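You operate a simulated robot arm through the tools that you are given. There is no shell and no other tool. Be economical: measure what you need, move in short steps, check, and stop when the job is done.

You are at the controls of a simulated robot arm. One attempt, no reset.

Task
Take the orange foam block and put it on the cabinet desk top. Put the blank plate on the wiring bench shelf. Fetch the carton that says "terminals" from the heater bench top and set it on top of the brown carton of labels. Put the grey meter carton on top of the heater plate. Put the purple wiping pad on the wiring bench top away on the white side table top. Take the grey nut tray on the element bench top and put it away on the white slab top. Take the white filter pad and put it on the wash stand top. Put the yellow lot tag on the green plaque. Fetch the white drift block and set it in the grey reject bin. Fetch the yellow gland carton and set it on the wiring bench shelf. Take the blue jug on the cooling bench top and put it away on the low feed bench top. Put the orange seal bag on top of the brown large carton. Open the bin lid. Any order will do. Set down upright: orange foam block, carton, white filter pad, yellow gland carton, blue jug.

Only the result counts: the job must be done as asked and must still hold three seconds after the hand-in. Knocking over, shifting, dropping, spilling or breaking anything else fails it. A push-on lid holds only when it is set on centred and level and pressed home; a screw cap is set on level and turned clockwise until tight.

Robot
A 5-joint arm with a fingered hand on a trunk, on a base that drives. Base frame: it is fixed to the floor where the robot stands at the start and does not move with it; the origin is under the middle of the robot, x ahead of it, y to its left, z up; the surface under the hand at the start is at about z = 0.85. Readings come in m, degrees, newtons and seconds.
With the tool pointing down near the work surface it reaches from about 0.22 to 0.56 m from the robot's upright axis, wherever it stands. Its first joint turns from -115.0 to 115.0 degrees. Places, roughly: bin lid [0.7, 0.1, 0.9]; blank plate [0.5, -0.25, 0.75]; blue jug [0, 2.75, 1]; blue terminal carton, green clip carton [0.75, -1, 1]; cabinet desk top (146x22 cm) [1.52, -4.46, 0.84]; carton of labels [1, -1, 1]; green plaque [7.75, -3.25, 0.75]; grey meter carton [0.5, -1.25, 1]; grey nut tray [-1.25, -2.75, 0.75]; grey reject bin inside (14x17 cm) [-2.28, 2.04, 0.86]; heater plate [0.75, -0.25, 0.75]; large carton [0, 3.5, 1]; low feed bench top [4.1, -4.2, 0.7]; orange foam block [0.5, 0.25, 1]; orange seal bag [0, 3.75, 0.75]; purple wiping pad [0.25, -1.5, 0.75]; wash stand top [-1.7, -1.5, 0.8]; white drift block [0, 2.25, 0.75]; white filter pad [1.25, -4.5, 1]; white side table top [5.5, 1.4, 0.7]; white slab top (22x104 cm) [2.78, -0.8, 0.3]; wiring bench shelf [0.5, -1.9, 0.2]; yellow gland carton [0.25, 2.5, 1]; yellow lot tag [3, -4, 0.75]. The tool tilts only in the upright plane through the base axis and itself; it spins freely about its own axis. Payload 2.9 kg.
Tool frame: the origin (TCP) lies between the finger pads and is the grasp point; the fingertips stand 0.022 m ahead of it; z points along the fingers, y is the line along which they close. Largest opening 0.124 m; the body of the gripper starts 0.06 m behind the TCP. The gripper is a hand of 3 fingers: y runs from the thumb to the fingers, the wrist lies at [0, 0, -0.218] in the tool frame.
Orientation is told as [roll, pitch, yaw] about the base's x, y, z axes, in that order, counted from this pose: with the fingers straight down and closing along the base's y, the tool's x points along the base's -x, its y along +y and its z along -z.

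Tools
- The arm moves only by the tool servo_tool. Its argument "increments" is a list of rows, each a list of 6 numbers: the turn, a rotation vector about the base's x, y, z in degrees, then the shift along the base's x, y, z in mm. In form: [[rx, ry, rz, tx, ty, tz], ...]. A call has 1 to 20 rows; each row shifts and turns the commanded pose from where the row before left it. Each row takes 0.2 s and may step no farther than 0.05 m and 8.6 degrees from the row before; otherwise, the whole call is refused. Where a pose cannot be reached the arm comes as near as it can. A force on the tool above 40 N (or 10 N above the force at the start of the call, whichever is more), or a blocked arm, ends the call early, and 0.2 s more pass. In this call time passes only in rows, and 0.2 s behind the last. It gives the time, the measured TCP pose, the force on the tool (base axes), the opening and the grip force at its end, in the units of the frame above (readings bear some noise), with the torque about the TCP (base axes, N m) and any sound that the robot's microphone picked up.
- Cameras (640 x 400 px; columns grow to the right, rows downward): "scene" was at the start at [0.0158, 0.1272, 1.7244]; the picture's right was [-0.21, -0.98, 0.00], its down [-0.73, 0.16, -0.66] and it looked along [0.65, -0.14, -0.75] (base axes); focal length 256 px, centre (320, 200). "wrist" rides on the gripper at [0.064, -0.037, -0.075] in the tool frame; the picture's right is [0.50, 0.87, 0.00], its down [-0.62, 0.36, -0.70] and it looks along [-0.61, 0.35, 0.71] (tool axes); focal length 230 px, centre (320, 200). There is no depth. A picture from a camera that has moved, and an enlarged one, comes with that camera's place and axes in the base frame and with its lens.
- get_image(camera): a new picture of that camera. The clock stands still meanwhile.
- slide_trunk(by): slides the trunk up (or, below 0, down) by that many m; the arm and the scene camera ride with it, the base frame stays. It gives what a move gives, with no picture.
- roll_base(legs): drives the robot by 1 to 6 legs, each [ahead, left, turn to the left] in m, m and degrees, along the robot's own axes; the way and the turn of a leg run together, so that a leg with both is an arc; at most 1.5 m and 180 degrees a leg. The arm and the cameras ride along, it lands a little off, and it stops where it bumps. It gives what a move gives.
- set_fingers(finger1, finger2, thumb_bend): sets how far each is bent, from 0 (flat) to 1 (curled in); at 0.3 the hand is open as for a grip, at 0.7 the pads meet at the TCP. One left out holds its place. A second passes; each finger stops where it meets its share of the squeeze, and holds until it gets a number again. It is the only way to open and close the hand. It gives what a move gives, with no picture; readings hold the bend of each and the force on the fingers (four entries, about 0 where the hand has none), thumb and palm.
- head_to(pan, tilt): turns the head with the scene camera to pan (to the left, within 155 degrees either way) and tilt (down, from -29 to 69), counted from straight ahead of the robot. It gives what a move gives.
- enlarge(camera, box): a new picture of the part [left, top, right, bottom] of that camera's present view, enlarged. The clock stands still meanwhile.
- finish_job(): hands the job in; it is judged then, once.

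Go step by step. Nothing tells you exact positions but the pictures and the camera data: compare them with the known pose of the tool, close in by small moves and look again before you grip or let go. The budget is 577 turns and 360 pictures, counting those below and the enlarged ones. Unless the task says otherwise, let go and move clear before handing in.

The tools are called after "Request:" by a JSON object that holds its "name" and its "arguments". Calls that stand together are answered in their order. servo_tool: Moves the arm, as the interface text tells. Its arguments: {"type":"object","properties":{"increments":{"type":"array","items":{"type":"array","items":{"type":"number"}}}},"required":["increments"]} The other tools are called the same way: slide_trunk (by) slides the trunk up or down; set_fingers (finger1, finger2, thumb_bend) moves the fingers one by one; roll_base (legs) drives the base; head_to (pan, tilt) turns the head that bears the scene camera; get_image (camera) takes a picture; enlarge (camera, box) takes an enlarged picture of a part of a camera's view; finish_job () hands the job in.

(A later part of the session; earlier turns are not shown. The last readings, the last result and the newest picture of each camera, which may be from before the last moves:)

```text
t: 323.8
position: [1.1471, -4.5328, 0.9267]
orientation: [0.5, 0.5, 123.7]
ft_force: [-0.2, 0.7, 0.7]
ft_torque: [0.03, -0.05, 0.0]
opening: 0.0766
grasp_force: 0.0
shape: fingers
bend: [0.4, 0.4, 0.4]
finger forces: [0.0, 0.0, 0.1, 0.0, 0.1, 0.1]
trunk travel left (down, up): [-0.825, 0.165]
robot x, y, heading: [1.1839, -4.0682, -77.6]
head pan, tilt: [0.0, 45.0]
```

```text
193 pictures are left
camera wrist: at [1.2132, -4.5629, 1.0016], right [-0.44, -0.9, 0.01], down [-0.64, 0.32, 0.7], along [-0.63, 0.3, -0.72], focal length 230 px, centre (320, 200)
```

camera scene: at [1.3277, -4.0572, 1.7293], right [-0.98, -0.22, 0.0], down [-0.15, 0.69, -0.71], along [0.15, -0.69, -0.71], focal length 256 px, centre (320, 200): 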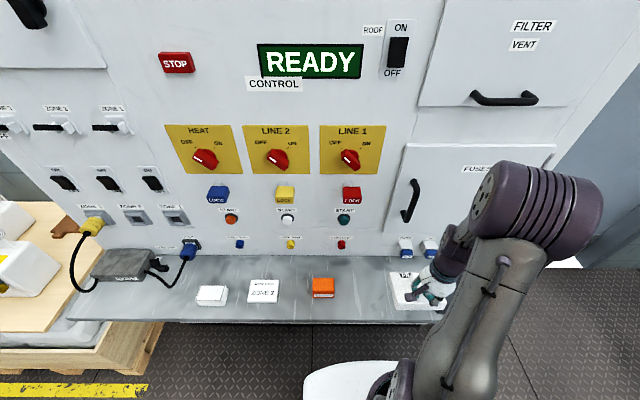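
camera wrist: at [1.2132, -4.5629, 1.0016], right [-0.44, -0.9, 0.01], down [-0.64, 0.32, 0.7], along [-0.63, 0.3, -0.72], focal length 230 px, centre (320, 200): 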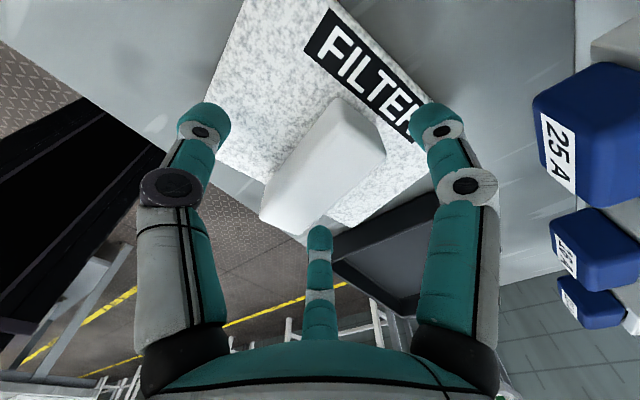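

Request:
{"name": "servo_tool", "arguments": {"increments": [[0, 0, 0, 2, -3, -10]]}}

Request:
{"name": "set_fingers", "arguments": {"finger1": 0.9, "finger2": 0.9, "thumb_bend": 0.9}}

Request:
{"name": "get_image", "arguments": {"camera": "wrist"}}

```text
t: 324.2
position: [1.1498, -4.5343, 0.9153]
orientation: [0.4, 0.5, 123.8]
ft_force: [0.4, -0.3, -0.1]
ft_torque: [-0.03, 0.0, -0.01]
opening: 0.0768
grasp_force: 0.1
shape: fingers
bend: [0.4, 0.4, 0.4]
finger forces: [0.0, 0.1, 0.1, 0.0, 0.0, 0.1]
trunk travel left (down, up): [-0.825, 0.165]
robot x, y, heading: [1.1854, -4.0712, -77.5]
head pan, tilt: [0.0, 45.0]
```

```text
t: 325.2
position: [1.1493, -4.5351, 0.9172]
orientation: [0.5, 0.6, 123.7]
ft_force: [-0.3, -2.6, 2.5]
ft_torque: [-0.03, 0.24, 0.18]
opening: 0.0159
grasp_force: 27.6
shape: fingers
bend: [0.61, 0.56, 0.61]
finger forces: [11.5, 18.3, 0.0, 0.1, 24.0, 0.0]
trunk travel left (down, up): [-0.825, 0.165]
robot x, y, heading: [1.1811, -4.0741, -77.2]
head pan, tilt: [0.0, 45.0]
```

```text
192 pictures are left
camera wrist: at [1.2158, -4.5657, 0.992], right [-0.44, -0.9, 0.01], down [-0.64, 0.32, 0.7], along [-0.63, 0.3, -0.72], focal length 230 px, centre (320, 200)
```

wrist: 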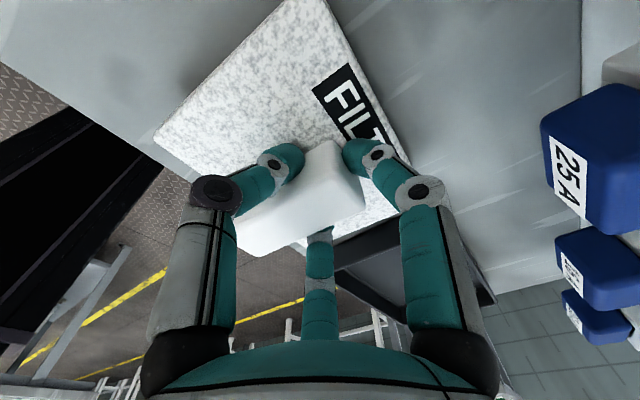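

Firm grip on the post now. I lift and check.

Request:
{"name": "servo_tool", "arguments": {"increments": [[0, 0, 0, 0, 0, 15], [0, 0, 0, 0, 15, 35], [0, 0, 0, 0, 25, 40], [0, 0, 0, 0, 30, 35], [0, 0, 0, 0, 35, 30], [0, 0, 0, 0, 35, 30]]}}

Request:
{"name": "get_image", "arguments": {"camera": "wrist"}}

Request:
{"name": "get_image", "arguments": {"camera": "scene"}}

```text
t: 326.6
position: [1.1478, -4.3939, 1.1028]
orientation: [0.5, 0.6, 123.7]
ft_force: [0.0, -0.4, -0.5]
ft_torque: [-0.01, -0.01, 0.0]
opening: 0.0124
grasp_force: 25.6
shape: fingers
bend: [0.61, 0.54, 0.61]
finger forces: [12.8, 16.0, 0.1, 0.1, 21.8, 0.0]
trunk travel left (down, up): [-0.825, 0.165]
robot x, y, heading: [1.1817, -4.0676, -77.4]
head pan, tilt: [0.0, 45.0]
```

```text
191 pictures are left
camera wrist: at [1.2148, -4.4252, 1.1778], right [-0.44, -0.9, 0.01], down [-0.64, 0.32, 0.7], along [-0.63, 0.3, -0.72], focal length 230 px, centre (320, 200)
```

wrist: 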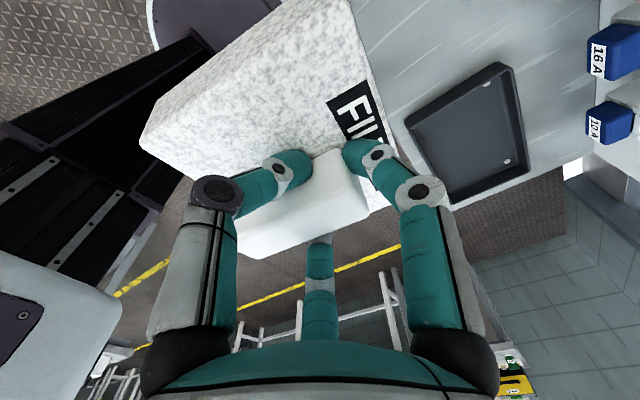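

```text
190 pictures are left
camera scene: at [1.3275, -4.0574, 1.7293], right [-0.98, -0.22, 0.0], down [-0.15, 0.69, -0.71], along [0.15, -0.69, -0.71], focal length 256 px, centre (320, 200)
```

scene: 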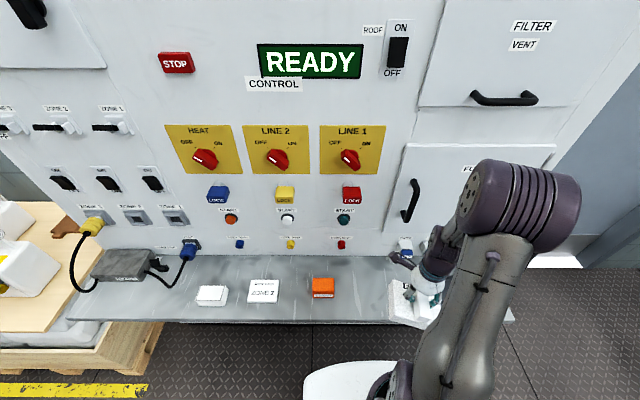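

The pad is held. I back away and drive via the aisle to the wash stand.

Request:
{"name": "roll_base", "arguments": {"legs": [[-0.35, 0, 0], [0, -1.35, 0], [-1.2, 0, 0], [-1.3, 0, 0], [0, 0, -91]]}}

Request:
{"name": "head_to", "arguments": {"pan": 0, "tilt": 35}}

Request:
{"name": "get_image", "arguments": {"camera": "scene"}}

```text
t: 351.0
position: [-1.1015, -1.5416, 1.1006]
orientation: [0.4, 0.5, 31.9]
ft_force: [-0.6, 0.1, -0.1]
ft_torque: [0.04, -0.03, -0.01]
opening: 0.0123
grasp_force: 25.3
shape: fingers
bend: [0.61, 0.54, 0.61]
finger forces: [12.7, 16.1, 0.0, 0.0, 22.0, 0.1]
trunk travel left (down, up): [-0.825, 0.165]
robot x, y, heading: [-0.7773, -1.5876, -169.2]
head pan, tilt: [0.0, 45.0]
```

```text
t: 351.7
position: [-1.1017, -1.5416, 1.1012]
orientation: [0.3, 0.5, 31.9]
ft_force: [0.2, -0.9, -0.9]
ft_torque: [-0.01, -0.01, -0.01]
opening: 0.0123
grasp_force: 25.8
shape: fingers
bend: [0.61, 0.54, 0.61]
finger forces: [12.8, 16.1, 0.0, 0.0, 22.0, 0.0]
trunk travel left (down, up): [-0.825, 0.165]
robot x, y, heading: [-0.7761, -1.5861, -169.4]
head pan, tilt: [0.0, 35.0]
```

```text
189 pictures are left
camera scene: at [-0.7772, -1.7346, 1.7442], right [-0.18, 0.98, 0.0], down [0.56, 0.11, -0.82], along [-0.8, -0.15, -0.57], focal length 256 px, centre (320, 200)
```

scene: 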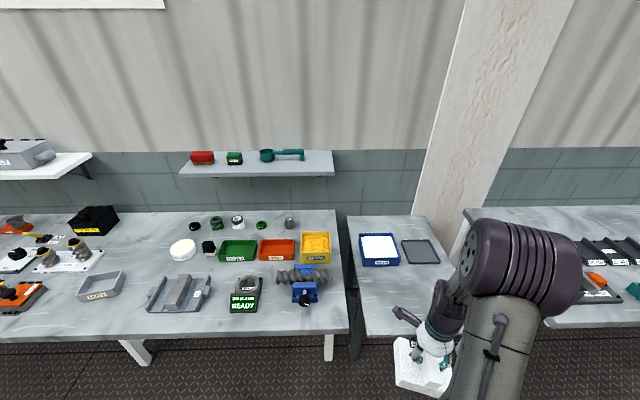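

The wash stand has free space at its front half. I lower the trunk and start tilting the tool outward toward horizontal to stand the pad up.

Request:
{"name": "slide_trunk", "arguments": {"by": -0.25}}

Request:
{"name": "servo_tool", "arguments": {"increments": [[1.16, 8.4, 0, -10, 1.5, 30], [1.16, 8.4, 0, -15, 2, 30], [1.16, 8.4, 0, -18, 2.5, 30], [1.16, 8.4, 0, -18, 2.5, 25], [1.16, 8.4, 0, -18, 2.5, 20], [1.16, 8.4, 0, -18, 2.5, 10]]}}

Request:
{"name": "get_image", "arguments": {"camera": "wrist"}}

```text
t: 354.3
position: [-1.1006, -1.5413, 0.8511]
orientation: [0.4, 0.5, 31.9]
ft_force: [-0.3, 0.4, -1.9]
ft_torque: [-0.02, 0.02, 0.02]
opening: 0.0125
grasp_force: 25.5
shape: fingers
bend: [0.61, 0.54, 0.62]
finger forces: [12.7, 16.0, 0.0, 0.1, 21.8, 0.0]
trunk travel left (down, up): [-0.575, 0.415]
robot x, y, heading: [-0.7772, -1.585, -169.2]
head pan, tilt: [0.0, 35.0]
```

```text
t: 355.7
position: [-1.2017, -1.5434, 0.9957]
orientation: [39.1, 36.8, 45.2]
ft_force: [-0.9, 0.0, -1.1]
ft_torque: [-0.02, -0.05, 0.01]
opening: 0.0117
grasp_force: 24.5
shape: fingers
bend: [0.61, 0.54, 0.74]
finger forces: [12.0, 16.3, 0.0, 0.0, 21.2, 0.1]
out of reach, approached as far as the arm can: row 2, 3, 5
trunk travel left (down, up): [-0.575, 0.415]
robot x, y, heading: [-0.7735, -1.588, -169.5]
head pan, tilt: [0.0, 35.0]
```

```text
188 pictures are left
camera wrist: at [-1.1686, -1.6172, 1.0631], right [-0.53, 0.42, 0.74], down [0.79, 0.56, 0.25], along [-0.31, 0.71, -0.63], focal length 230 px, centre (320, 200)
```

wrist: 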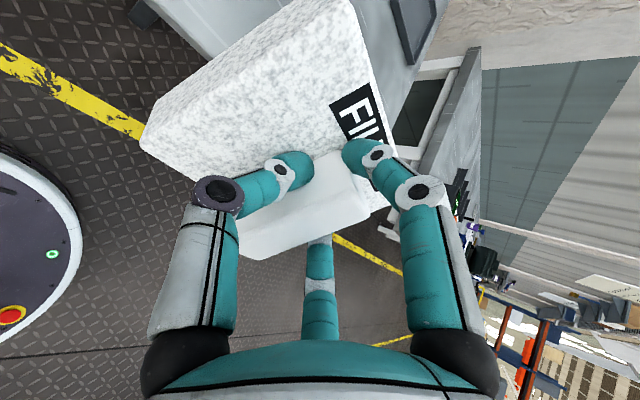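

Tilt is ~52° and the pad follows. I continue to horizontal.

Request:
{"name": "servo_tool", "arguments": {"increments": [[0.8, 7.66, 0, -15, 1.5, 0], [0.8, 7.66, 0, -15, 1.5, 0], [0.8, 7.66, 0, -15, 1.5, 0], [0.8, 7.66, 0, -15, 1.5, 0], [0.8, 7.66, 0, -15, 1.5, 0]]}}

Request:
{"name": "get_image", "arguments": {"camera": "scene"}}

Request:
{"name": "get_image", "arguments": {"camera": "wrist"}}

```text
t: 356.9
position: [-1.2917, -1.5365, 1.0011]
orientation: [90.1, 51.5, 82.5]
ft_force: [0.6, 0.3, -0.4]
ft_torque: [-0.01, -0.01, 0.0]
opening: 0.0102
grasp_force: 24.2
shape: fingers
bend: [0.61, 0.53, 0.75]
finger forces: [11.4, 16.7, 0.1, 0.0, 20.3, 0.0]
out of reach, approached as far as the arm can: row 1, 2
trunk travel left (down, up): [-0.575, 0.415]
robot x, y, heading: [-0.7783, -1.5862, -169.2]
head pan, tilt: [0.0, 35.0]
```

```text
187 pictures are left
camera scene: at [-0.7783, -1.7345, 1.4942], right [-0.18, 0.98, 0.0], down [0.56, 0.11, -0.82], along [-0.8, -0.15, -0.57], focal length 256 px, centre (320, 200)
```

scene: 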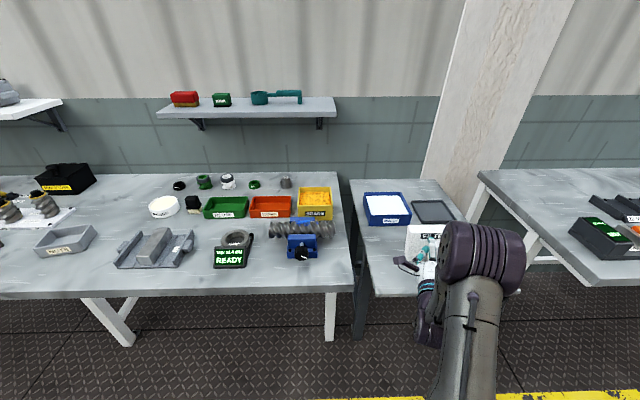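

```text
186 pictures are left
camera wrist: at [-1.2261, -1.6139, 1.0286], right [0.05, 0.36, 0.93], down [0.78, 0.57, -0.26], along [-0.62, 0.74, -0.26], focal length 230 px, centre (320, 200)
```

wrist: 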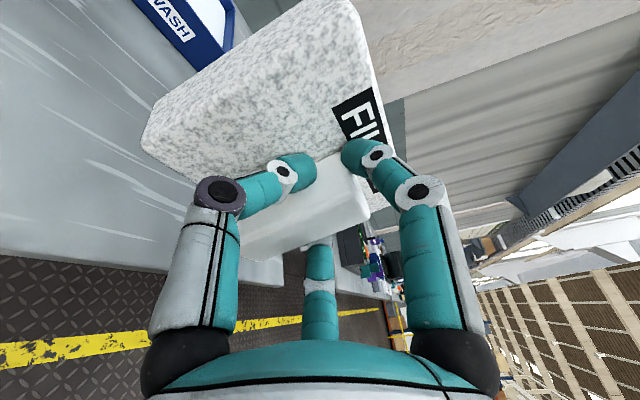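

The pad now stands upright in the hand. I zoom in to check its roll.

Request:
{"name": "enlarge", "arguments": {"camera": "scene", "box": [350, 190, 510, 290]}}

```text
4.00 times, centred on (430, 240) of scene
camera zoom: at [-0.7783, -1.7345, 1.4942], right [-0.18, 0.98, 0.0], down [0.56, 0.11, -0.82], along [-0.8, -0.15, -0.57], focal length 1023 px, centre (-120, 40)
```

zoom: 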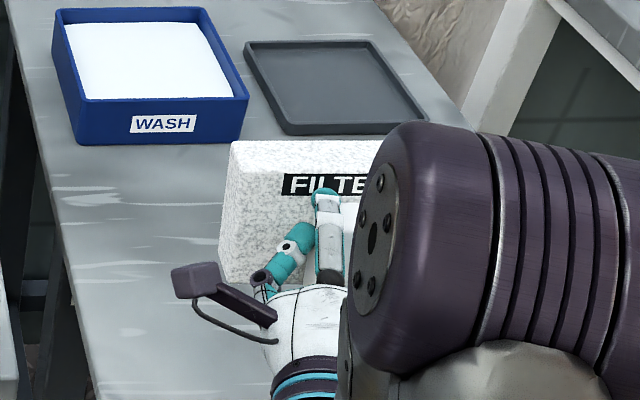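

Level enough. I drive 7 cm closer and lower it with the trunk.

Request:
{"name": "roll_base", "arguments": {"legs": [[0.07, 0, 0]]}}

Request:
{"name": "slide_trunk", "arguments": {"by": -0.11}}

Request:
{"name": "enlarge", "arguments": {"camera": "scene", "box": [350, 190, 510, 290]}}

Request:
{"name": "get_image", "arguments": {"camera": "wrist"}}

```text
t: 357.9
position: [-1.3611, -1.5511, 1.0016]
orientation: [89.9, 51.5, 82.3]
ft_force: [0.0, 0.8, -0.9]
ft_torque: [-0.04, -0.01, -0.05]
opening: 0.0105
grasp_force: 24.1
shape: fingers
bend: [0.61, 0.53, 0.75]
finger forces: [11.4, 16.8, 0.0, 0.0, 20.3, 0.0]
trunk travel left (down, up): [-0.575, 0.415]
robot x, y, heading: [-0.8436, -1.599, -169.4]
head pan, tilt: [0.0, 35.0]
```

```text
t: 359.3
position: [-1.3596, -1.5502, 0.8929]
orientation: [90.0, 51.3, 82.5]
ft_force: [1.2, 0.7, -1.1]
ft_torque: [-0.02, -0.02, 0.0]
opening: 0.0107
grasp_force: 24.3
shape: fingers
bend: [0.61, 0.53, 0.75]
finger forces: [11.4, 16.7, 0.0, 0.0, 20.2, 0.0]
trunk travel left (down, up): [-0.465, 0.525]
robot x, y, heading: [-0.8463, -1.5987, -169.5]
head pan, tilt: [0.0, 35.0]
```

```text
4.00 times, centred on (430, 240) of scene
camera zoom: at [-0.8459, -1.7475, 1.3842], right [-0.19, 0.98, 0.0], down [0.56, 0.11, -0.82], along [-0.8, -0.15, -0.57], focal length 1023 px, centre (-120, 40)
```

zoom: 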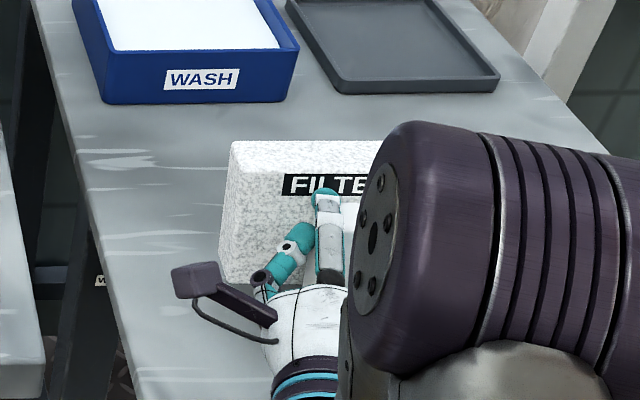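

```text
183 pictures are left
camera wrist: at [-1.2941, -1.6275, 0.9191], right [0.05, 0.36, 0.93], down [0.78, 0.57, -0.26], along [-0.62, 0.74, -0.26], focal length 230 px, centre (320, 200)
```

wrist: 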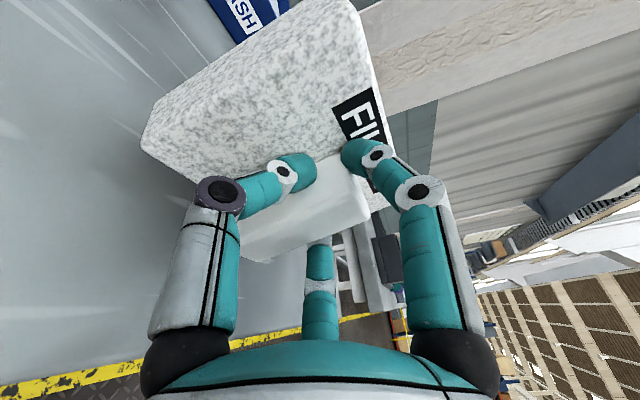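

I lower with small servo rows until contact.

Request:
{"name": "servo_tool", "arguments": {"increments": [[0, 0, 0, 0, 0, -8], [0, 0, 0, 0, 0, -8], [0, 0, 0, 0, 0, -5], [0, 0, 0, 0, 0, -5]]}}

```text
t: 360.3
position: [-1.3608, -1.5509, 0.8665]
orientation: [90.1, 51.4, 82.7]
ft_force: [-0.3, 0.8, 2.6]
ft_torque: [-0.1, 0.09, -0.04]
opening: 0.0107
grasp_force: 26.1
shape: fingers
bend: [0.61, 0.53, 0.75]
finger forces: [14.2, 15.9, 0.0, 0.1, 21.0, 0.0]
trunk travel left (down, up): [-0.465, 0.525]
robot x, y, heading: [-0.8459, -1.599, -169.0]
head pan, tilt: [0.0, 35.0]
```

Request:
{"name": "servo_tool", "arguments": {"increments": [[0, 0, 0, 0, 0, -3], [0, 0, 0, 0, 0, -2]]}}

Request:
{"name": "enlarge", "arguments": {"camera": "scene", "box": [350, 200, 510, 300]}}

```text
t: 360.9
position: [-1.3593, -1.5498, 0.8639]
orientation: [90.5, 51.4, 82.9]
ft_force: [1.3, 3.6, 10.7]
ft_torque: [-0.31, 0.39, -0.08]
opening: 0.011
grasp_force: 30.9
shape: fingers
bend: [0.6, 0.53, 0.75]
finger forces: [24.6, 15.7, 0.1, 0.1, 22.7, 0.0]
trunk travel left (down, up): [-0.465, 0.525]
robot x, y, heading: [-0.8421, -1.5986, -169.4]
head pan, tilt: [0.0, 35.0]
```

```text
4.00 times, centred on (430, 250) of scene
camera zoom: at [-0.8435, -1.7465, 1.3845], right [-0.19, 0.98, 0.0], down [0.56, 0.11, -0.82], along [-0.81, -0.15, -0.57], focal length 1023 px, centre (-120, 0)
```

zoom: 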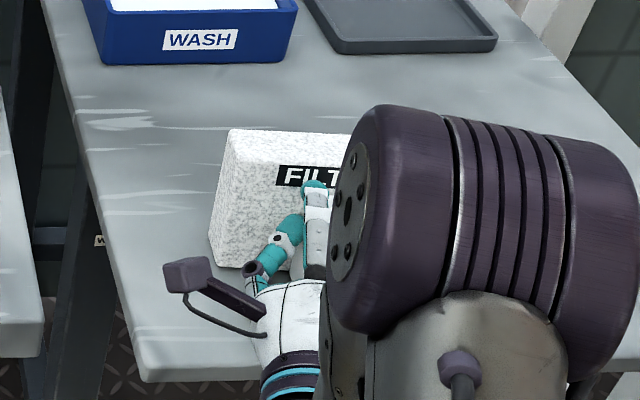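

Down. I open the hand and withdraw straight back.

Request:
{"name": "set_fingers", "arguments": {"finger1": 0.42, "finger2": 0.42, "thumb_bend": 0.42}}

Request:
{"name": "roll_base", "arguments": {"legs": [[-0.12, 0, 0]]}}

Request:
{"name": "enlarge", "arguments": {"camera": "scene", "box": [350, 180, 510, 280]}}

```text
t: 361.9
position: [-1.3601, -1.5505, 0.8605]
orientation: [90.0, 51.4, 82.5]
ft_force: [0.0, -0.7, -0.6]
ft_torque: [-0.01, -0.01, 0.01]
opening: 0.0714
grasp_force: 0.1
shape: fingers
bend: [0.42, 0.42, 0.42]
finger forces: [0.0, 0.0, 0.0, 0.0, 0.1, 0.0]
trunk travel left (down, up): [-0.465, 0.525]
robot x, y, heading: [-0.8412, -1.5976, -169.3]
head pan, tilt: [0.0, 35.0]
```

```text
t: 363.1
position: [-1.2404, -1.5279, 0.8613]
orientation: [90.1, 51.4, 82.6]
ft_force: [-0.6, -0.1, -0.9]
ft_torque: [-0.01, -0.01, 0.01]
opening: 0.071
grasp_force: 0.0
shape: fingers
bend: [0.42, 0.42, 0.42]
finger forces: [0.0, 0.0, 0.1, 0.1, 0.0, 0.0]
trunk travel left (down, up): [-0.465, 0.525]
robot x, y, heading: [-0.7243, -1.578, -169.4]
head pan, tilt: [0.0, 35.0]
```

```text
4.00 times, centred on (430, 230) of scene
camera zoom: at [-0.726, -1.725, 1.3842], right [-0.18, 0.98, 0.0], down [0.56, 0.11, -0.82], along [-0.81, -0.15, -0.57], focal length 1023 px, centre (-120, 80)
```

zoom: 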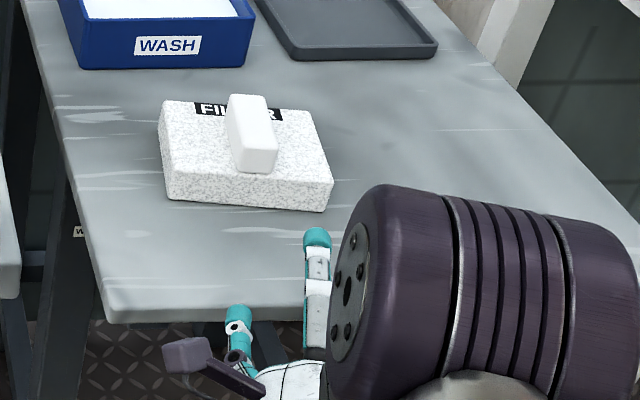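

The pad tipped onto its back after release - it must have been leaning. It lies front-up on the stand, so I retry: raise, return the tool to vertical, and move above it.

Request:
{"name": "slide_trunk", "arguments": {"by": 0.3}}

Request:
{"name": "servo_tool", "arguments": {"increments": [[-0.79, -8.16, 0, 5, 0, 0], [-0.79, -8.16, 0, 5, 0, 0], [-0.79, -8.16, 0, 5, 0, 0], [-0.79, -8.16, 0, 5, 0, 0], [-0.79, -8.16, 0, 5, 0, 0], [-0.79, -8.16, 0, 5, 0, 0], [-0.79, -8.16, 0, 5, 0, 0], [-0.79, -8.16, 0, 5, 0, 0], [-0.79, -8.16, 0, 5, 0, 0], [-0.79, -8.16, 0, 5, 0, 0], [-0.79, -8.16, 0, 5, 0, 0]]}}

Request:
{"name": "roll_base", "arguments": {"legs": [[0.24, 0, 0]]}}

Request:
{"name": "get_image", "arguments": {"camera": "wrist"}}

```text
t: 366.1
position: [-1.2409, -1.527, 1.1611]
orientation: [90.0, 51.3, 82.5]
ft_force: [0.1, 0.1, -1.0]
ft_torque: [-0.02, 0.01, 0.03]
opening: 0.0714
grasp_force: 0.0
shape: fingers
bend: [0.42, 0.42, 0.42]
finger forces: [0.1, 0.0, 0.0, 0.1, 0.0, 0.1]
trunk travel left (down, up): [-0.765, 0.225]
robot x, y, heading: [-0.7217, -1.5776, -169.4]
head pan, tilt: [0.0, 35.0]
```

```text
t: 368.6
position: [-1.1843, -1.5136, 1.1603]
orientation: [-0.1, -0.1, 33.1]
ft_force: [-0.1, 0.4, 0.1]
ft_torque: [0.0, -0.02, -0.03]
opening: 0.0715
grasp_force: 0.0
shape: fingers
bend: [0.42, 0.42, 0.42]
finger forces: [0.1, 0.0, 0.1, 0.0, 0.1, 0.0]
out of reach, approached as far as the arm can: row 8, 9, 10
trunk travel left (down, up): [-0.765, 0.225]
robot x, y, heading: [-0.7211, -1.5725, -169.4]
head pan, tilt: [0.0, 35.0]
```

```text
t: 370.3
position: [-1.418, -1.5615, 1.1611]
orientation: [0.0, 0.1, 33.2]
ft_force: [0.1, 0.8, -0.6]
ft_torque: [0.0, -0.02, -0.02]
opening: 0.0718
grasp_force: 0.1
shape: fingers
bend: [0.42, 0.42, 0.42]
finger forces: [0.0, 0.0, 0.1, 0.0, 0.0, 0.0]
trunk travel left (down, up): [-0.765, 0.225]
robot x, y, heading: [-0.9625, -1.622, -169.3]
head pan, tilt: [0.0, 35.0]
```

```text
180 pictures are left
camera wrist: at [-1.4515, -1.625, 1.2361], right [-0.89, 0.45, 0.0], down [0.32, 0.64, 0.7], along [0.32, 0.63, -0.71], focal length 230 px, centre (320, 200)
```

wrist: 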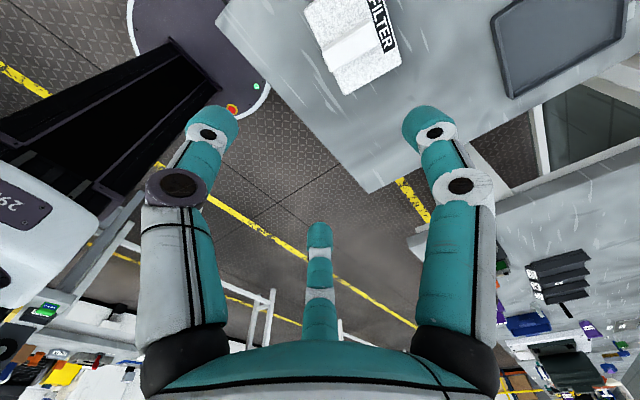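

Request:
{"name": "servo_tool", "arguments": {"increments": [[0, 0, -8, -6, 3, -25], [0, 0, -8, -6, 3, -25], [0, 0, -8, -6, 3, -25], [0, 0, -8, -6, 3, -25], [0, 0, -8, -6, 3, -30], [0, 0, -8, -5, 3, -30]]}}

Request:
{"name": "get_image", "arguments": {"camera": "wrist"}}

```text
t: 371.7
position: [-1.4526, -1.5443, 0.9993]
orientation: [0.1, 0.0, -14.9]
ft_force: [-0.8, 0.1, 0.2]
ft_torque: [-0.02, 0.02, 0.01]
opening: 0.0714
grasp_force: 0.0
shape: fingers
bend: [0.42, 0.42, 0.42]
finger forces: [0.0, 0.1, 0.1, 0.0, 0.0, 0.1]
trunk travel left (down, up): [-0.765, 0.225]
robot x, y, heading: [-0.9608, -1.6197, -169.2]
head pan, tilt: [0.0, 35.0]
```

```text
179 pictures are left
camera wrist: at [-1.5238, -1.5627, 1.0747], right [-0.26, 0.97, 0.0], down [0.69, 0.19, 0.7], along [0.68, 0.18, -0.71], focal length 230 px, centre (320, 200)
```

wrist: 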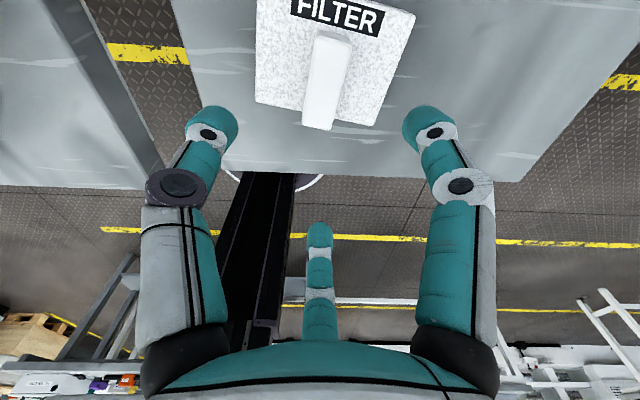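

Post centre (-1.459,-1.542), axis 183°. I align the tool with it and grip.

Request:
{"name": "servo_tool", "arguments": {"increments": [[0, 0, 6, -2, 1, -30], [0, 0, 6, -2, 1, -40], [0, 0, 6, -2, 0, -35], [0, 0, 0, 0, 0, -19]]}}

Request:
{"name": "get_image", "arguments": {"camera": "wrist"}}

```text
t: 372.7
position: [-1.4568, -1.5402, 0.8772]
orientation: [-0.1, 0.0, 3.3]
ft_force: [-0.2, -0.5, 0.7]
ft_torque: [-0.03, 0.03, 0.03]
opening: 0.0712
grasp_force: 0.0
shape: fingers
bend: [0.42, 0.42, 0.42]
finger forces: [0.1, 0.0, 0.0, 0.0, 0.0, 0.1]
trunk travel left (down, up): [-0.765, 0.225]
robot x, y, heading: [-0.9563, -1.6194, -169.3]
head pan, tilt: [0.0, 35.0]
```

```text
178 pictures are left
camera wrist: at [-1.5192, -1.5793, 0.9523], right [-0.55, 0.84, 0.0], down [0.6, 0.39, 0.7], along [0.59, 0.39, -0.71], focal length 230 px, centre (320, 200)
```

wrist: 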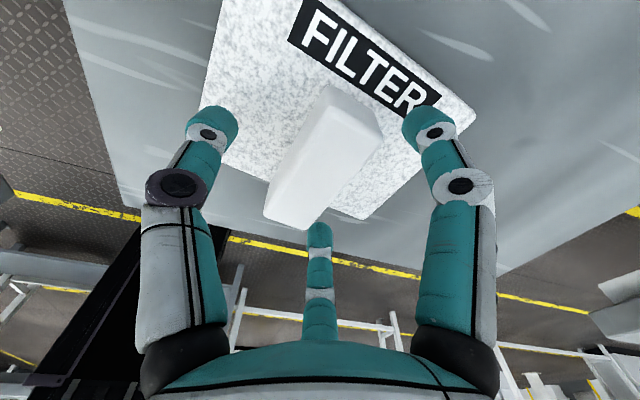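

I shift 15 mm along the post and close.

Request:
{"name": "servo_tool", "arguments": {"increments": [[0, 0, 0, -14, -1, 0]]}}

Request:
{"name": "set_fingers", "arguments": {"finger1": 0.9, "finger2": 0.9, "thumb_bend": 0.9}}

Request:
{"name": "get_image", "arguments": {"camera": "wrist"}}

```text
t: 373.1
position: [-1.4724, -1.5396, 0.8762]
orientation: [0.0, 0.0, 3.3]
ft_force: [0.1, 0.1, -0.5]
ft_torque: [-0.02, -0.03, -0.01]
opening: 0.0716
grasp_force: 0.0
shape: fingers
bend: [0.42, 0.42, 0.42]
finger forces: [0.0, 0.0, 0.1, 0.0, 0.0, 0.0]
trunk travel left (down, up): [-0.765, 0.225]
robot x, y, heading: [-0.9604, -1.619, -169.3]
head pan, tilt: [0.0, 35.0]
```

```text
t: 374.1
position: [-1.4722, -1.5395, 0.8773]
orientation: [0.0, 0.0, 3.4]
ft_force: [-2.4, -0.3, 2.5]
ft_torque: [0.18, -0.08, 0.21]
opening: 0.0152
grasp_force: 27.3
shape: fingers
bend: [0.62, 0.57, 0.61]
finger forces: [12.1, 18.1, 0.0, 0.1, 24.7, 0.0]
trunk travel left (down, up): [-0.765, 0.225]
robot x, y, heading: [-0.9611, -1.6225, -169.2]
head pan, tilt: [0.0, 35.0]
```

```text
177 pictures are left
camera wrist: at [-1.5337, -1.5798, 0.9527], right [-0.55, 0.84, 0.0], down [0.6, 0.39, 0.7], along [0.59, 0.38, -0.71], focal length 230 px, centre (320, 200)
```

wrist: 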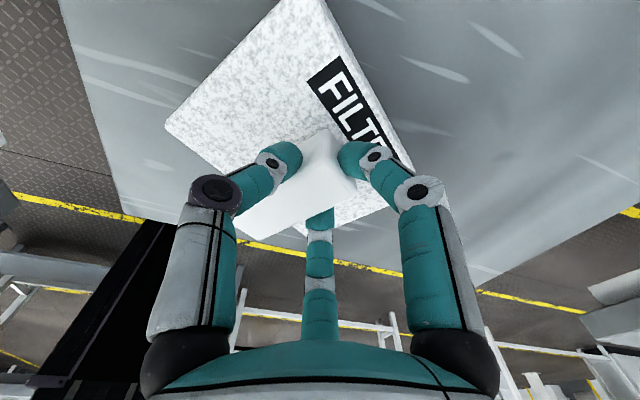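

Request:
{"name": "servo_tool", "arguments": {"increments": [[0, 0, 0, 0, 0, 15], [0, 0, 0, 0, 0, 30], [0, 0, 0, 0, 0, 40]]}}

Request:
{"name": "get_image", "arguments": {"camera": "wrist"}}

```text
t: 374.9
position: [-1.4731, -1.5388, 0.9636]
orientation: [0.0, 0.0, 3.2]
ft_force: [-0.6, -0.1, -0.1]
ft_torque: [0.0, 0.02, 0.0]
opening: 0.0116
grasp_force: 25.4
shape: fingers
bend: [0.62, 0.55, 0.61]
finger forces: [12.7, 15.6, 0.0, 0.0, 22.1, 0.0]
trunk travel left (down, up): [-0.765, 0.225]
robot x, y, heading: [-0.9633, -1.6218, -169.3]
head pan, tilt: [0.0, 35.0]
```

```text
176 pictures are left
camera wrist: at [-1.5347, -1.5793, 1.0395], right [-0.55, 0.84, 0.0], down [0.6, 0.39, 0.7], along [0.59, 0.38, -0.71], focal length 230 px, centre (320, 200)
```

wrist: 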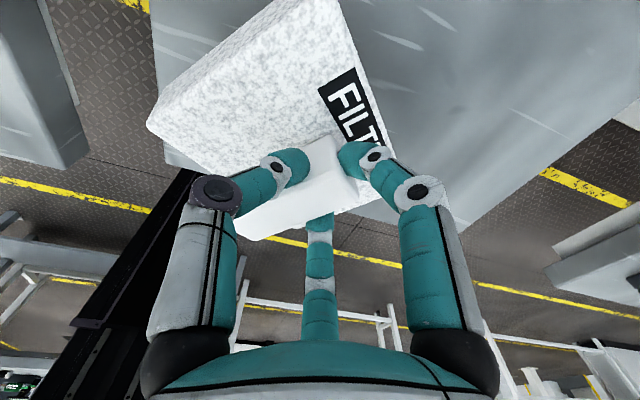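

When lifted, the pad only rolls about the post axis, which becomes harmless yaw when upright. I square it radially, back the base 10 cm, and tilt to horizontal again.

Request:
{"name": "servo_tool", "arguments": {"increments": [[0, 0, 6, 0, 0, 25], [0, 0, 6, 0, 0, 25], [0, 0, 6, 0, 0, 20]]}}

Request:
{"name": "roll_base", "arguments": {"legs": [[-0.11, 0, 0]]}}

Request:
{"name": "servo_tool", "arguments": {"increments": [[1.28, 8.1, 0, 0, 0, 0], [1.28, 8.1, 0, 0, 0, 0], [1.28, 8.1, 0, 0, 0, 0], [1.28, 8.1, 0, 0, 0, 0], [1.28, 8.1, 0, 0, 0, 0], [1.28, 8.1, 0, 0, 0, 0], [1.28, 8.1, 0, 0, 0, 0], [1.28, 8.1, 0, 0, 0, 0], [1.28, 8.1, 0, 0, 0, 0], [1.28, 8.1, 0, 0, 0, 0], [1.28, 8.1, 0, 0, 0, 0]]}}

Request:
{"name": "get_image", "arguments": {"camera": "wrist"}}

Request:
{"name": "enlarge", "arguments": {"camera": "scene", "box": [350, 170, 510, 270]}}

```text
t: 375.7
position: [-1.4744, -1.541, 1.0321]
orientation: [0.1, 0.0, 21.4]
ft_force: [-0.4, -0.3, -0.6]
ft_torque: [0.01, 0.02, 0.0]
opening: 0.0112
grasp_force: 25.3
shape: fingers
bend: [0.62, 0.55, 0.61]
finger forces: [12.9, 15.8, 0.0, 0.1, 21.8, 0.1]
trunk travel left (down, up): [-0.765, 0.225]
robot x, y, heading: [-0.9574, -1.621, -169.2]
head pan, tilt: [0.0, 35.0]
```

```text
t: 376.9
position: [-1.3683, -1.5196, 1.0319]
orientation: [0.0, 0.0, 21.2]
ft_force: [1.1, -0.5, -1.0]
ft_torque: [0.01, 0.04, 0.01]
opening: 0.0114
grasp_force: 25.5
shape: fingers
bend: [0.62, 0.55, 0.61]
finger forces: [12.8, 15.8, 0.1, 0.0, 21.9, 0.0]
trunk travel left (down, up): [-0.765, 0.225]
robot x, y, heading: [-0.8544, -1.5998, -169.5]
head pan, tilt: [0.0, 35.0]
```

```text
t: 379.3
position: [-1.371, -1.5367, 1.0312]
orientation: [90.5, 59.7, 81.1]
ft_force: [-0.1, -0.1, -1.1]
ft_torque: [-0.05, 0.01, -0.01]
opening: 0.008
grasp_force: 23.9
shape: fingers
bend: [0.62, 0.53, 0.75]
finger forces: [11.0, 16.7, 0.0, 0.1, 19.9, 0.0]
out of reach, approached as far as the arm can: row 3, 4, 6
trunk travel left (down, up): [-0.765, 0.225]
robot x, y, heading: [-0.8547, -1.5965, -169.3]
head pan, tilt: [0.0, 35.0]
```

```text
175 pictures are left
camera wrist: at [-1.3066, -1.6119, 1.0686], right [0.08, 0.49, 0.87], down [0.79, 0.5, -0.36], along [-0.61, 0.72, -0.34], focal length 230 px, centre (320, 200)
```

wrist: 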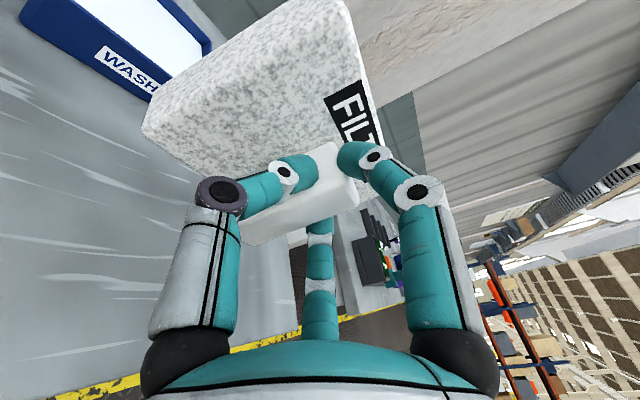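

```text
4.00 times, centred on (430, 220) of scene
camera zoom: at [-0.856, -1.7493, 1.6842], right [-0.19, 0.98, 0.0], down [0.56, 0.11, -0.82], along [-0.8, -0.15, -0.57], focal length 1023 px, centre (-120, 120)
```

zoom: 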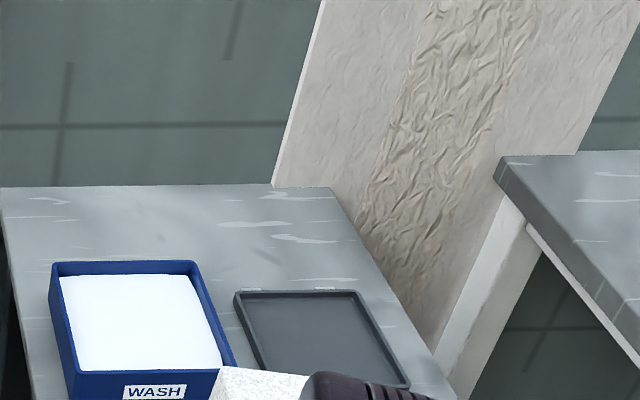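

The pad hangs truly vertical according to the wrist view. I lower by trunk, then by small rows to contact.

Request:
{"name": "slide_trunk", "arguments": {"by": -0.15}}

Request:
{"name": "servo_tool", "arguments": {"increments": [[0, 0, 0, 0, 0, -5], [0, 0, 0, 0, 0, -4], [0, 0, 0, 0, 0, -3], [0, 0, 0, 0, 0, -3]]}}

Request:
{"name": "get_image", "arguments": {"camera": "wrist"}}

```text
t: 381.1
position: [-1.3703, -1.5368, 0.8826]
orientation: [90.4, 59.6, 81.0]
ft_force: [0.4, -0.1, -0.6]
ft_torque: [0.02, -0.06, -0.03]
opening: 0.008
grasp_force: 24.1
shape: fingers
bend: [0.62, 0.53, 0.75]
finger forces: [10.9, 16.7, 0.0, 0.0, 19.9, 0.1]
trunk travel left (down, up): [-0.615, 0.375]
robot x, y, heading: [-0.8591, -1.604, -169.1]
head pan, tilt: [0.0, 35.0]
```

```text
t: 382.1
position: [-1.3698, -1.5372, 0.8678]
orientation: [90.5, 59.7, 81.3]
ft_force: [0.3, -1.2, 2.6]
ft_torque: [0.1, 0.13, -0.01]
opening: 0.0075
grasp_force: 24.3
shape: fingers
bend: [0.62, 0.53, 0.75]
finger forces: [11.7, 17.3, 0.0, 0.1, 19.3, 0.0]
trunk travel left (down, up): [-0.615, 0.375]
robot x, y, heading: [-0.8541, -1.6006, -169.0]
head pan, tilt: [0.0, 35.0]
```

```text
173 pictures are left
camera wrist: at [-1.3056, -1.6125, 0.9047], right [0.08, 0.49, 0.87], down [0.79, 0.5, -0.36], along [-0.61, 0.72, -0.34], focal length 230 px, centre (320, 200)
```

wrist: 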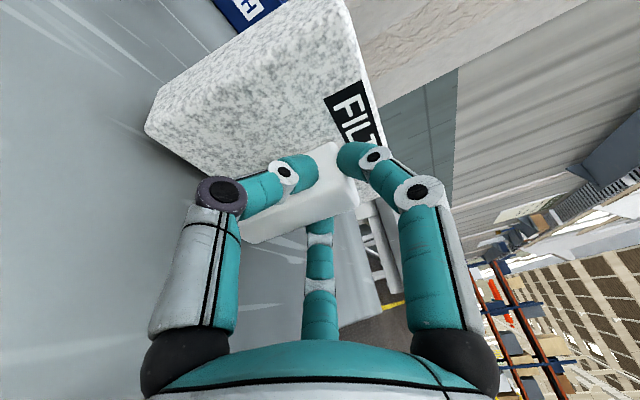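

Touching. I press a few mm more to seat it, then loosen the digits only slightly and look.

Request:
{"name": "servo_tool", "arguments": {"increments": [[0, 0, 0, 0, 0, -3], [0, 0, 0, 0, 0, -3]]}}

Request:
{"name": "set_fingers", "arguments": {"finger1": 0.55, "finger2": 0.5, "thumb_bend": 0.55}}

Request:
{"name": "get_image", "arguments": {"camera": "wrist"}}

```text
t: 382.7
position: [-1.3697, -1.5371, 0.864]
orientation: [90.8, 59.7, 81.5]
ft_force: [2.3, -5.9, 9.0]
ft_torque: [0.36, 0.22, 0.09]
opening: 0.0074
grasp_force: 28.5
shape: fingers
bend: [0.62, 0.53, 0.75]
finger forces: [13.1, 19.7, 0.0, 0.0, 23.4, 0.0]
trunk travel left (down, up): [-0.615, 0.375]
robot x, y, heading: [-0.8538, -1.6009, -169.0]
head pan, tilt: [0.0, 35.0]
```

```text
t: 383.7
position: [-1.3705, -1.5375, 0.8617]
orientation: [90.4, 59.6, 81.1]
ft_force: [0.3, -0.5, 1.2]
ft_torque: [-0.02, -0.01, 0.02]
opening: 0.0353
grasp_force: 0.1
shape: fingers
bend: [0.55, 0.5, 0.55]
finger forces: [0.0, 0.1, 0.1, 0.1, 0.0, 0.0]
trunk travel left (down, up): [-0.615, 0.375]
robot x, y, heading: [-0.8535, -1.601, -168.9]
head pan, tilt: [0.0, 35.0]
```

```text
172 pictures are left
camera wrist: at [-1.3063, -1.6121, 0.8987], right [0.08, 0.49, 0.87], down [0.79, 0.5, -0.36], along [-0.61, 0.72, -0.34], focal length 230 px, centre (320, 200)
```

wrist: 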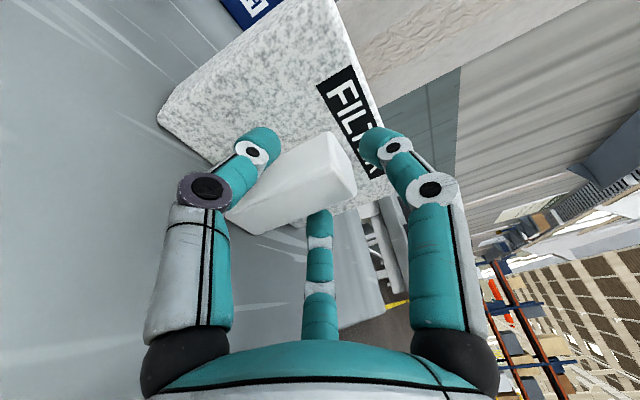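

It stands by itself. I open further and look again before retreating.

Request:
{"name": "set_fingers", "arguments": {"finger1": 0.42, "finger2": 0.4, "thumb_bend": 0.42}}

Request:
{"name": "get_image", "arguments": {"camera": "wrist"}}

```text
t: 384.7
position: [-1.3706, -1.5381, 0.8621]
orientation: [90.5, 59.7, 81.2]
ft_force: [0.0, 0.4, -1.0]
ft_torque: [0.02, -0.03, 0.0]
opening: 0.0715
grasp_force: 0.1
shape: fingers
bend: [0.42, 0.4, 0.42]
finger forces: [0.1, 0.0, 0.1, 0.0, 0.0, 0.0]
trunk travel left (down, up): [-0.615, 0.375]
robot x, y, heading: [-0.8546, -1.6017, -169.1]
head pan, tilt: [0.0, 35.0]
```

```text
171 pictures are left
camera wrist: at [-1.3063, -1.6121, 0.8987], right [0.08, 0.49, 0.87], down [0.79, 0.5, -0.36], along [-0.61, 0.72, -0.34], focal length 230 px, centre (320, 200)
```

wrist: 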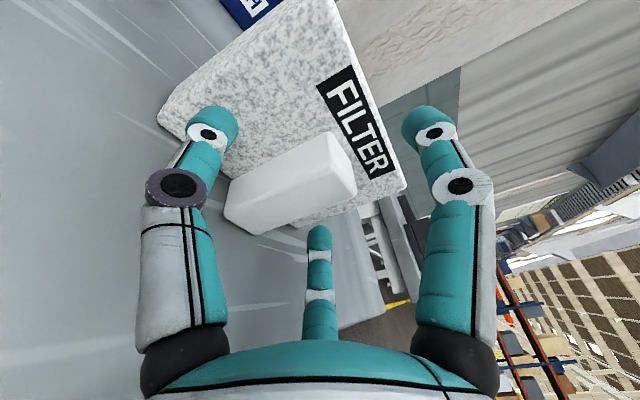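

Still standing, digits clear of the post. I retreat slowly.

Request:
{"name": "roll_base", "arguments": {"legs": [[-0.05, 0, 0], [-0.1, 0, 0]]}}

Request:
{"name": "get_image", "arguments": {"camera": "scene"}}

```text
t: 386.3
position: [-1.2244, -1.5086, 0.8627]
orientation: [90.5, 59.7, 81.1]
ft_force: [0.1, -0.5, 0.4]
ft_torque: [-0.01, -0.03, 0.01]
opening: 0.0711
grasp_force: 0.1
shape: fingers
bend: [0.42, 0.4, 0.42]
finger forces: [0.0, 0.0, 0.0, 0.0, 0.0, 0.0]
trunk travel left (down, up): [-0.615, 0.375]
robot x, y, heading: [-0.7088, -1.5746, -169.1]
head pan, tilt: [0.0, 35.0]
```

```text
170 pictures are left
camera scene: at [-0.7085, -1.7211, 1.5342], right [-0.19, 0.98, 0.0], down [0.56, 0.11, -0.82], along [-0.81, -0.15, -0.57], focal length 256 px, centre (320, 200)
```

scene: 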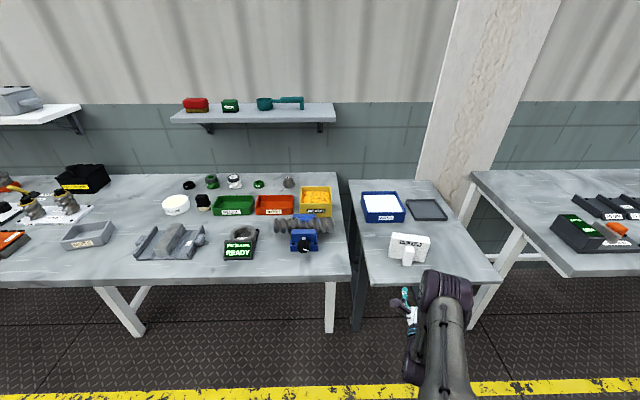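

FILTER stands upright on the wash stand. Next the grey nut tray on the element bench (~(-1.23,-2.71)): I reset arm and trunk and drive over to it.

Request:
{"name": "slide_trunk", "arguments": {"by": 0.21}}

Request:
{"name": "servo_tool", "arguments": {"increments": [[-0.9, -8.15, 0, 10, 0, 5], [-0.9, -8.15, 0, 10, 0, 5], [-0.9, -8.15, 0, 10, 0, 5], [-0.9, -8.15, 0, 10, 0, 5], [-0.9, -8.15, 0, 10, 0, 5], [-0.9, -8.15, 0, 5, 0, 5], [-0.9, -8.15, 0, 5, 0, 5], [-0.9, -8.15, 0, 5, 0, 5], [-0.9, -8.15, 0, 5, 0, 5], [-0.9, -8.15, 0, 5, 0, 5], [-0.9, -8.15, 0, 5, 0, 5]]}}

Request:
{"name": "roll_base", "arguments": {"legs": [[-0.1, 0, 0], [0, 1.25, 0]]}}

Request:
{"name": "head_to", "arguments": {"pan": 0, "tilt": 45}}

Request:
{"name": "get_image", "arguments": {"camera": "scene"}}

```text
t: 388.6
position: [-1.2245, -1.509, 1.0717]
orientation: [90.5, 59.7, 81.0]
ft_force: [0.7, -0.3, 0.7]
ft_torque: [-0.02, 0.0, -0.02]
opening: 0.0711
grasp_force: 0.1
shape: fingers
bend: [0.42, 0.4, 0.42]
finger forces: [0.0, 0.0, 0.1, 0.1, 0.0, 0.0]
trunk travel left (down, up): [-0.825, 0.165]
robot x, y, heading: [-0.7068, -1.5712, -169.2]
head pan, tilt: [0.0, 35.0]
```

```text
t: 391.0
position: [-1.1405, -1.4876, 1.1269]
orientation: [0.3, 0.3, 24.1]
ft_force: [-0.3, 0.0, -0.7]
ft_torque: [-0.01, -0.01, 0.03]
opening: 0.0716
grasp_force: 0.1
shape: fingers
bend: [0.42, 0.4, 0.42]
finger forces: [0.1, 0.0, 0.1, 0.0, 0.0, 0.1]
out of reach, approached as far as the arm can: row 8, 9, 10, 11
trunk travel left (down, up): [-0.825, 0.165]
robot x, y, heading: [-0.7062, -1.5742, -169.3]
head pan, tilt: [0.0, 35.0]
```

```text
t: 398.0
position: [-0.8059, -2.6975, 1.1278]
orientation: [0.3, 0.3, 24.4]
ft_force: [0.5, 0.7, -0.4]
ft_torque: [-0.02, -0.03, 0.05]
opening: 0.0715
grasp_force: 0.1
shape: fingers
bend: [0.42, 0.4, 0.42]
finger forces: [0.1, 0.1, 0.1, 0.1, 0.0, 0.1]
trunk travel left (down, up): [-0.825, 0.165]
robot x, y, heading: [-0.3724, -2.7796, -168.9]
head pan, tilt: [0.0, 35.0]
```

```text
t: 398.8
position: [-0.8063, -2.6962, 1.1271]
orientation: [0.3, 0.4, 24.4]
ft_force: [0.3, -0.3, -0.9]
ft_torque: [-0.02, -0.01, 0.03]
opening: 0.0715
grasp_force: 0.1
shape: fingers
bend: [0.42, 0.4, 0.42]
finger forces: [0.0, 0.0, 0.1, 0.0, 0.0, 0.1]
trunk travel left (down, up): [-0.825, 0.165]
robot x, y, heading: [-0.3739, -2.7788, -169.1]
head pan, tilt: [0.0, 45.0]
```

```text
169 pictures are left
camera scene: at [-0.3671, -2.9261, 1.7294], right [-0.19, 0.98, 0.0], down [0.69, 0.14, -0.71], along [-0.69, -0.14, -0.71], focal length 256 px, centre (320, 200)
```

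scene: 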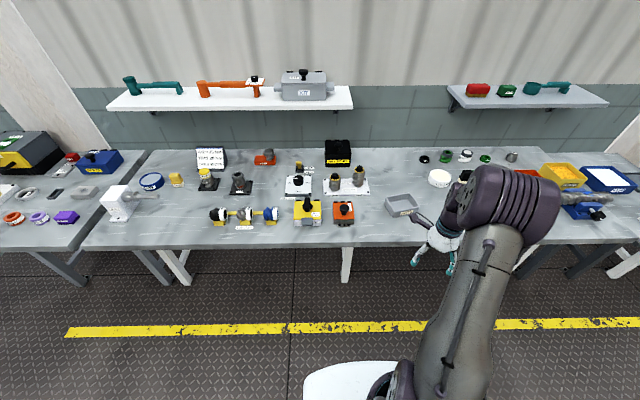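

The tray sits 0.2 m behind the bench edge. I drive in front of it and look from above.

Request:
{"name": "roll_base", "arguments": {"legs": [[0, -0.2, 0], [0.38, 0, 0]]}}

Request:
{"name": "servo_tool", "arguments": {"increments": [[0, 0, 0, -5, -40, 0], [0, 0, 0, -5, -40, 0], [0, 0, 0, 0, -30, -20]]}}

Request:
{"name": "get_image", "arguments": {"camera": "wrist"}}

Request:
{"name": "enlarge", "arguments": {"camera": "scene", "box": [280, 180, 440, 280]}}

```text
t: 402.4
position: [-1.218, -2.5703, 1.1272]
orientation: [0.4, 0.4, 24.3]
ft_force: [-0.7, 0.5, -0.1]
ft_torque: [0.01, 0.03, 0.0]
opening: 0.0716
grasp_force: 0.0
shape: fingers
bend: [0.42, 0.4, 0.42]
finger forces: [0.1, 0.0, 0.0, 0.0, 0.0, 0.1]
trunk travel left (down, up): [-0.825, 0.165]
robot x, y, heading: [-0.784, -2.6544, -168.8]
head pan, tilt: [0.0, 45.0]
```

```text
t: 403.2
position: [-1.2278, -2.6813, 1.1071]
orientation: [0.2, 0.3, 24.2]
ft_force: [-0.2, -0.2, -0.6]
ft_torque: [0.03, 0.01, 0.0]
opening: 0.0715
grasp_force: 0.1
shape: fingers
bend: [0.42, 0.4, 0.42]
finger forces: [0.1, 0.1, 0.0, 0.1, 0.0, 0.0]
trunk travel left (down, up): [-0.825, 0.165]
robot x, y, heading: [-0.7841, -2.655, -169.2]
head pan, tilt: [0.0, 45.0]
```

```text
168 pictures are left
camera wrist: at [-1.2705, -2.7399, 1.182], right [-0.81, 0.58, 0.01], down [0.42, 0.58, 0.7], along [0.4, 0.57, -0.72], focal length 230 px, centre (320, 200)
```

wrist: 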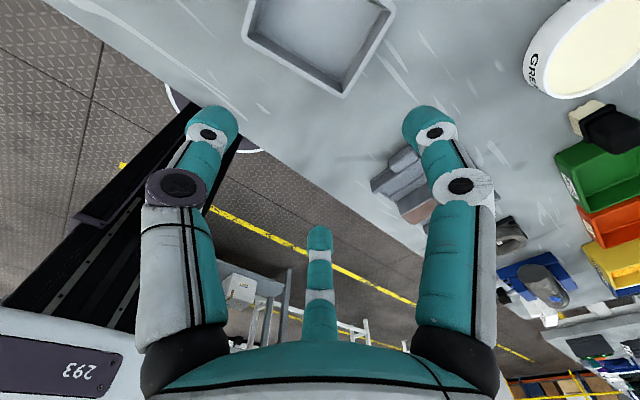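

```text
4.00 times, centred on (360, 230) of scene
camera zoom: at [-0.7804, -2.802, 1.7293], right [-0.19, 0.98, 0.0], down [0.69, 0.14, -0.71], along [-0.69, -0.13, -0.71], focal length 1023 px, centre (160, 80)
```

zoom: 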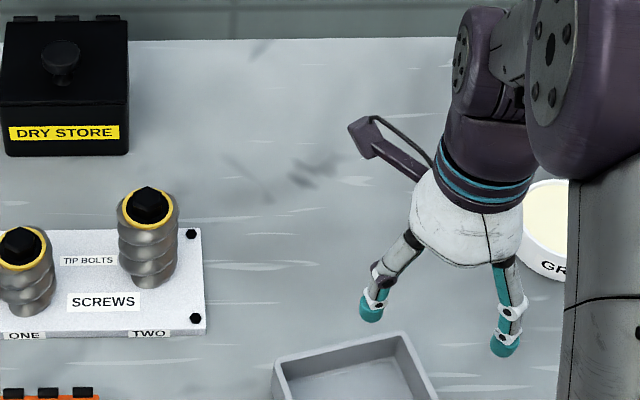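

The tray is ~0.12 × 0.10 m, rotated ~24°, centred (-1.250,-2.713). I'll use an internal grip: digits inside, spreading against opposite walls. I turn the hand and move over.

Request:
{"name": "set_fingers", "arguments": {"finger1": 0.55, "finger2": 0.55, "thumb_bend": 0.55}}

Request:
{"name": "servo_tool", "arguments": {"increments": [[0, 0, 8.2, -4, -4, -5], [0, 0, 8.2, -4, -4, -5], [0, 0, 8.2, -4, -4, -5], [0, 0, 8.2, -4, -4, -5], [0, 0, 8.2, -4, -4, -10], [0, 0, 8.2, -4, -4, -10], [0, 0, 8.2, -4, -4, -15], [0, 0, 8.2, -3, -4, -15], [0, 0, 8.2, -3, -4, -15], [0, 0, 8.2, 0, 0, -20], [0, 0, 8.2, 0, 0, -20]]}}

Request:
{"name": "get_image", "arguments": {"camera": "wrist"}}

```text
t: 404.2
position: [-1.228, -2.6802, 1.1074]
orientation: [0.3, 0.4, 24.3]
ft_force: [0.3, 0.3, -0.4]
ft_torque: [-0.01, -0.01, -0.03]
opening: 0.0363
grasp_force: 0.1
shape: fingers
bend: [0.55, 0.55, 0.55]
finger forces: [0.1, 0.0, 0.0, 0.0, 0.1, 0.0]
trunk travel left (down, up): [-0.825, 0.165]
robot x, y, heading: [-0.7853, -2.6529, -168.9]
head pan, tilt: [0.0, 45.0]
```

```text
t: 406.6
position: [-1.2616, -2.7159, 0.9818]
orientation: [0.1, -0.1, 114.6]
ft_force: [-0.4, 0.2, 0.2]
ft_torque: [-0.02, 0.01, -0.03]
opening: 0.0366
grasp_force: 0.0
shape: fingers
bend: [0.55, 0.55, 0.55]
finger forces: [0.0, 0.0, 0.0, 0.0, 0.0, 0.0]
trunk travel left (down, up): [-0.825, 0.165]
robot x, y, heading: [-0.7874, -2.6558, -169.0]
head pan, tilt: [0.0, 45.0]
```

```text
166 pictures are left
camera wrist: at [-1.2012, -2.7587, 1.0571], right [-0.58, -0.82, 0.0], down [-0.58, 0.41, 0.7], along [-0.57, 0.41, -0.71], focal length 230 px, centre (320, 200)
```

wrist: 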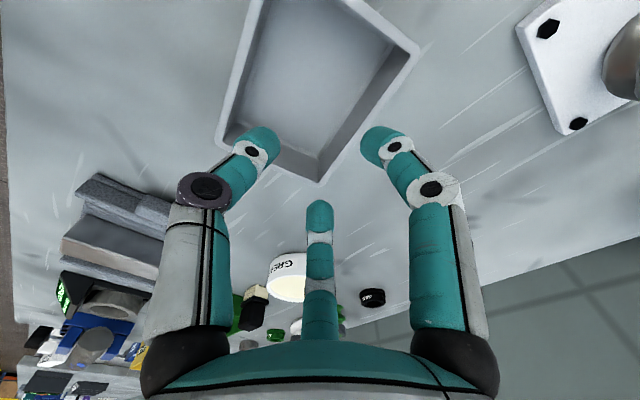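

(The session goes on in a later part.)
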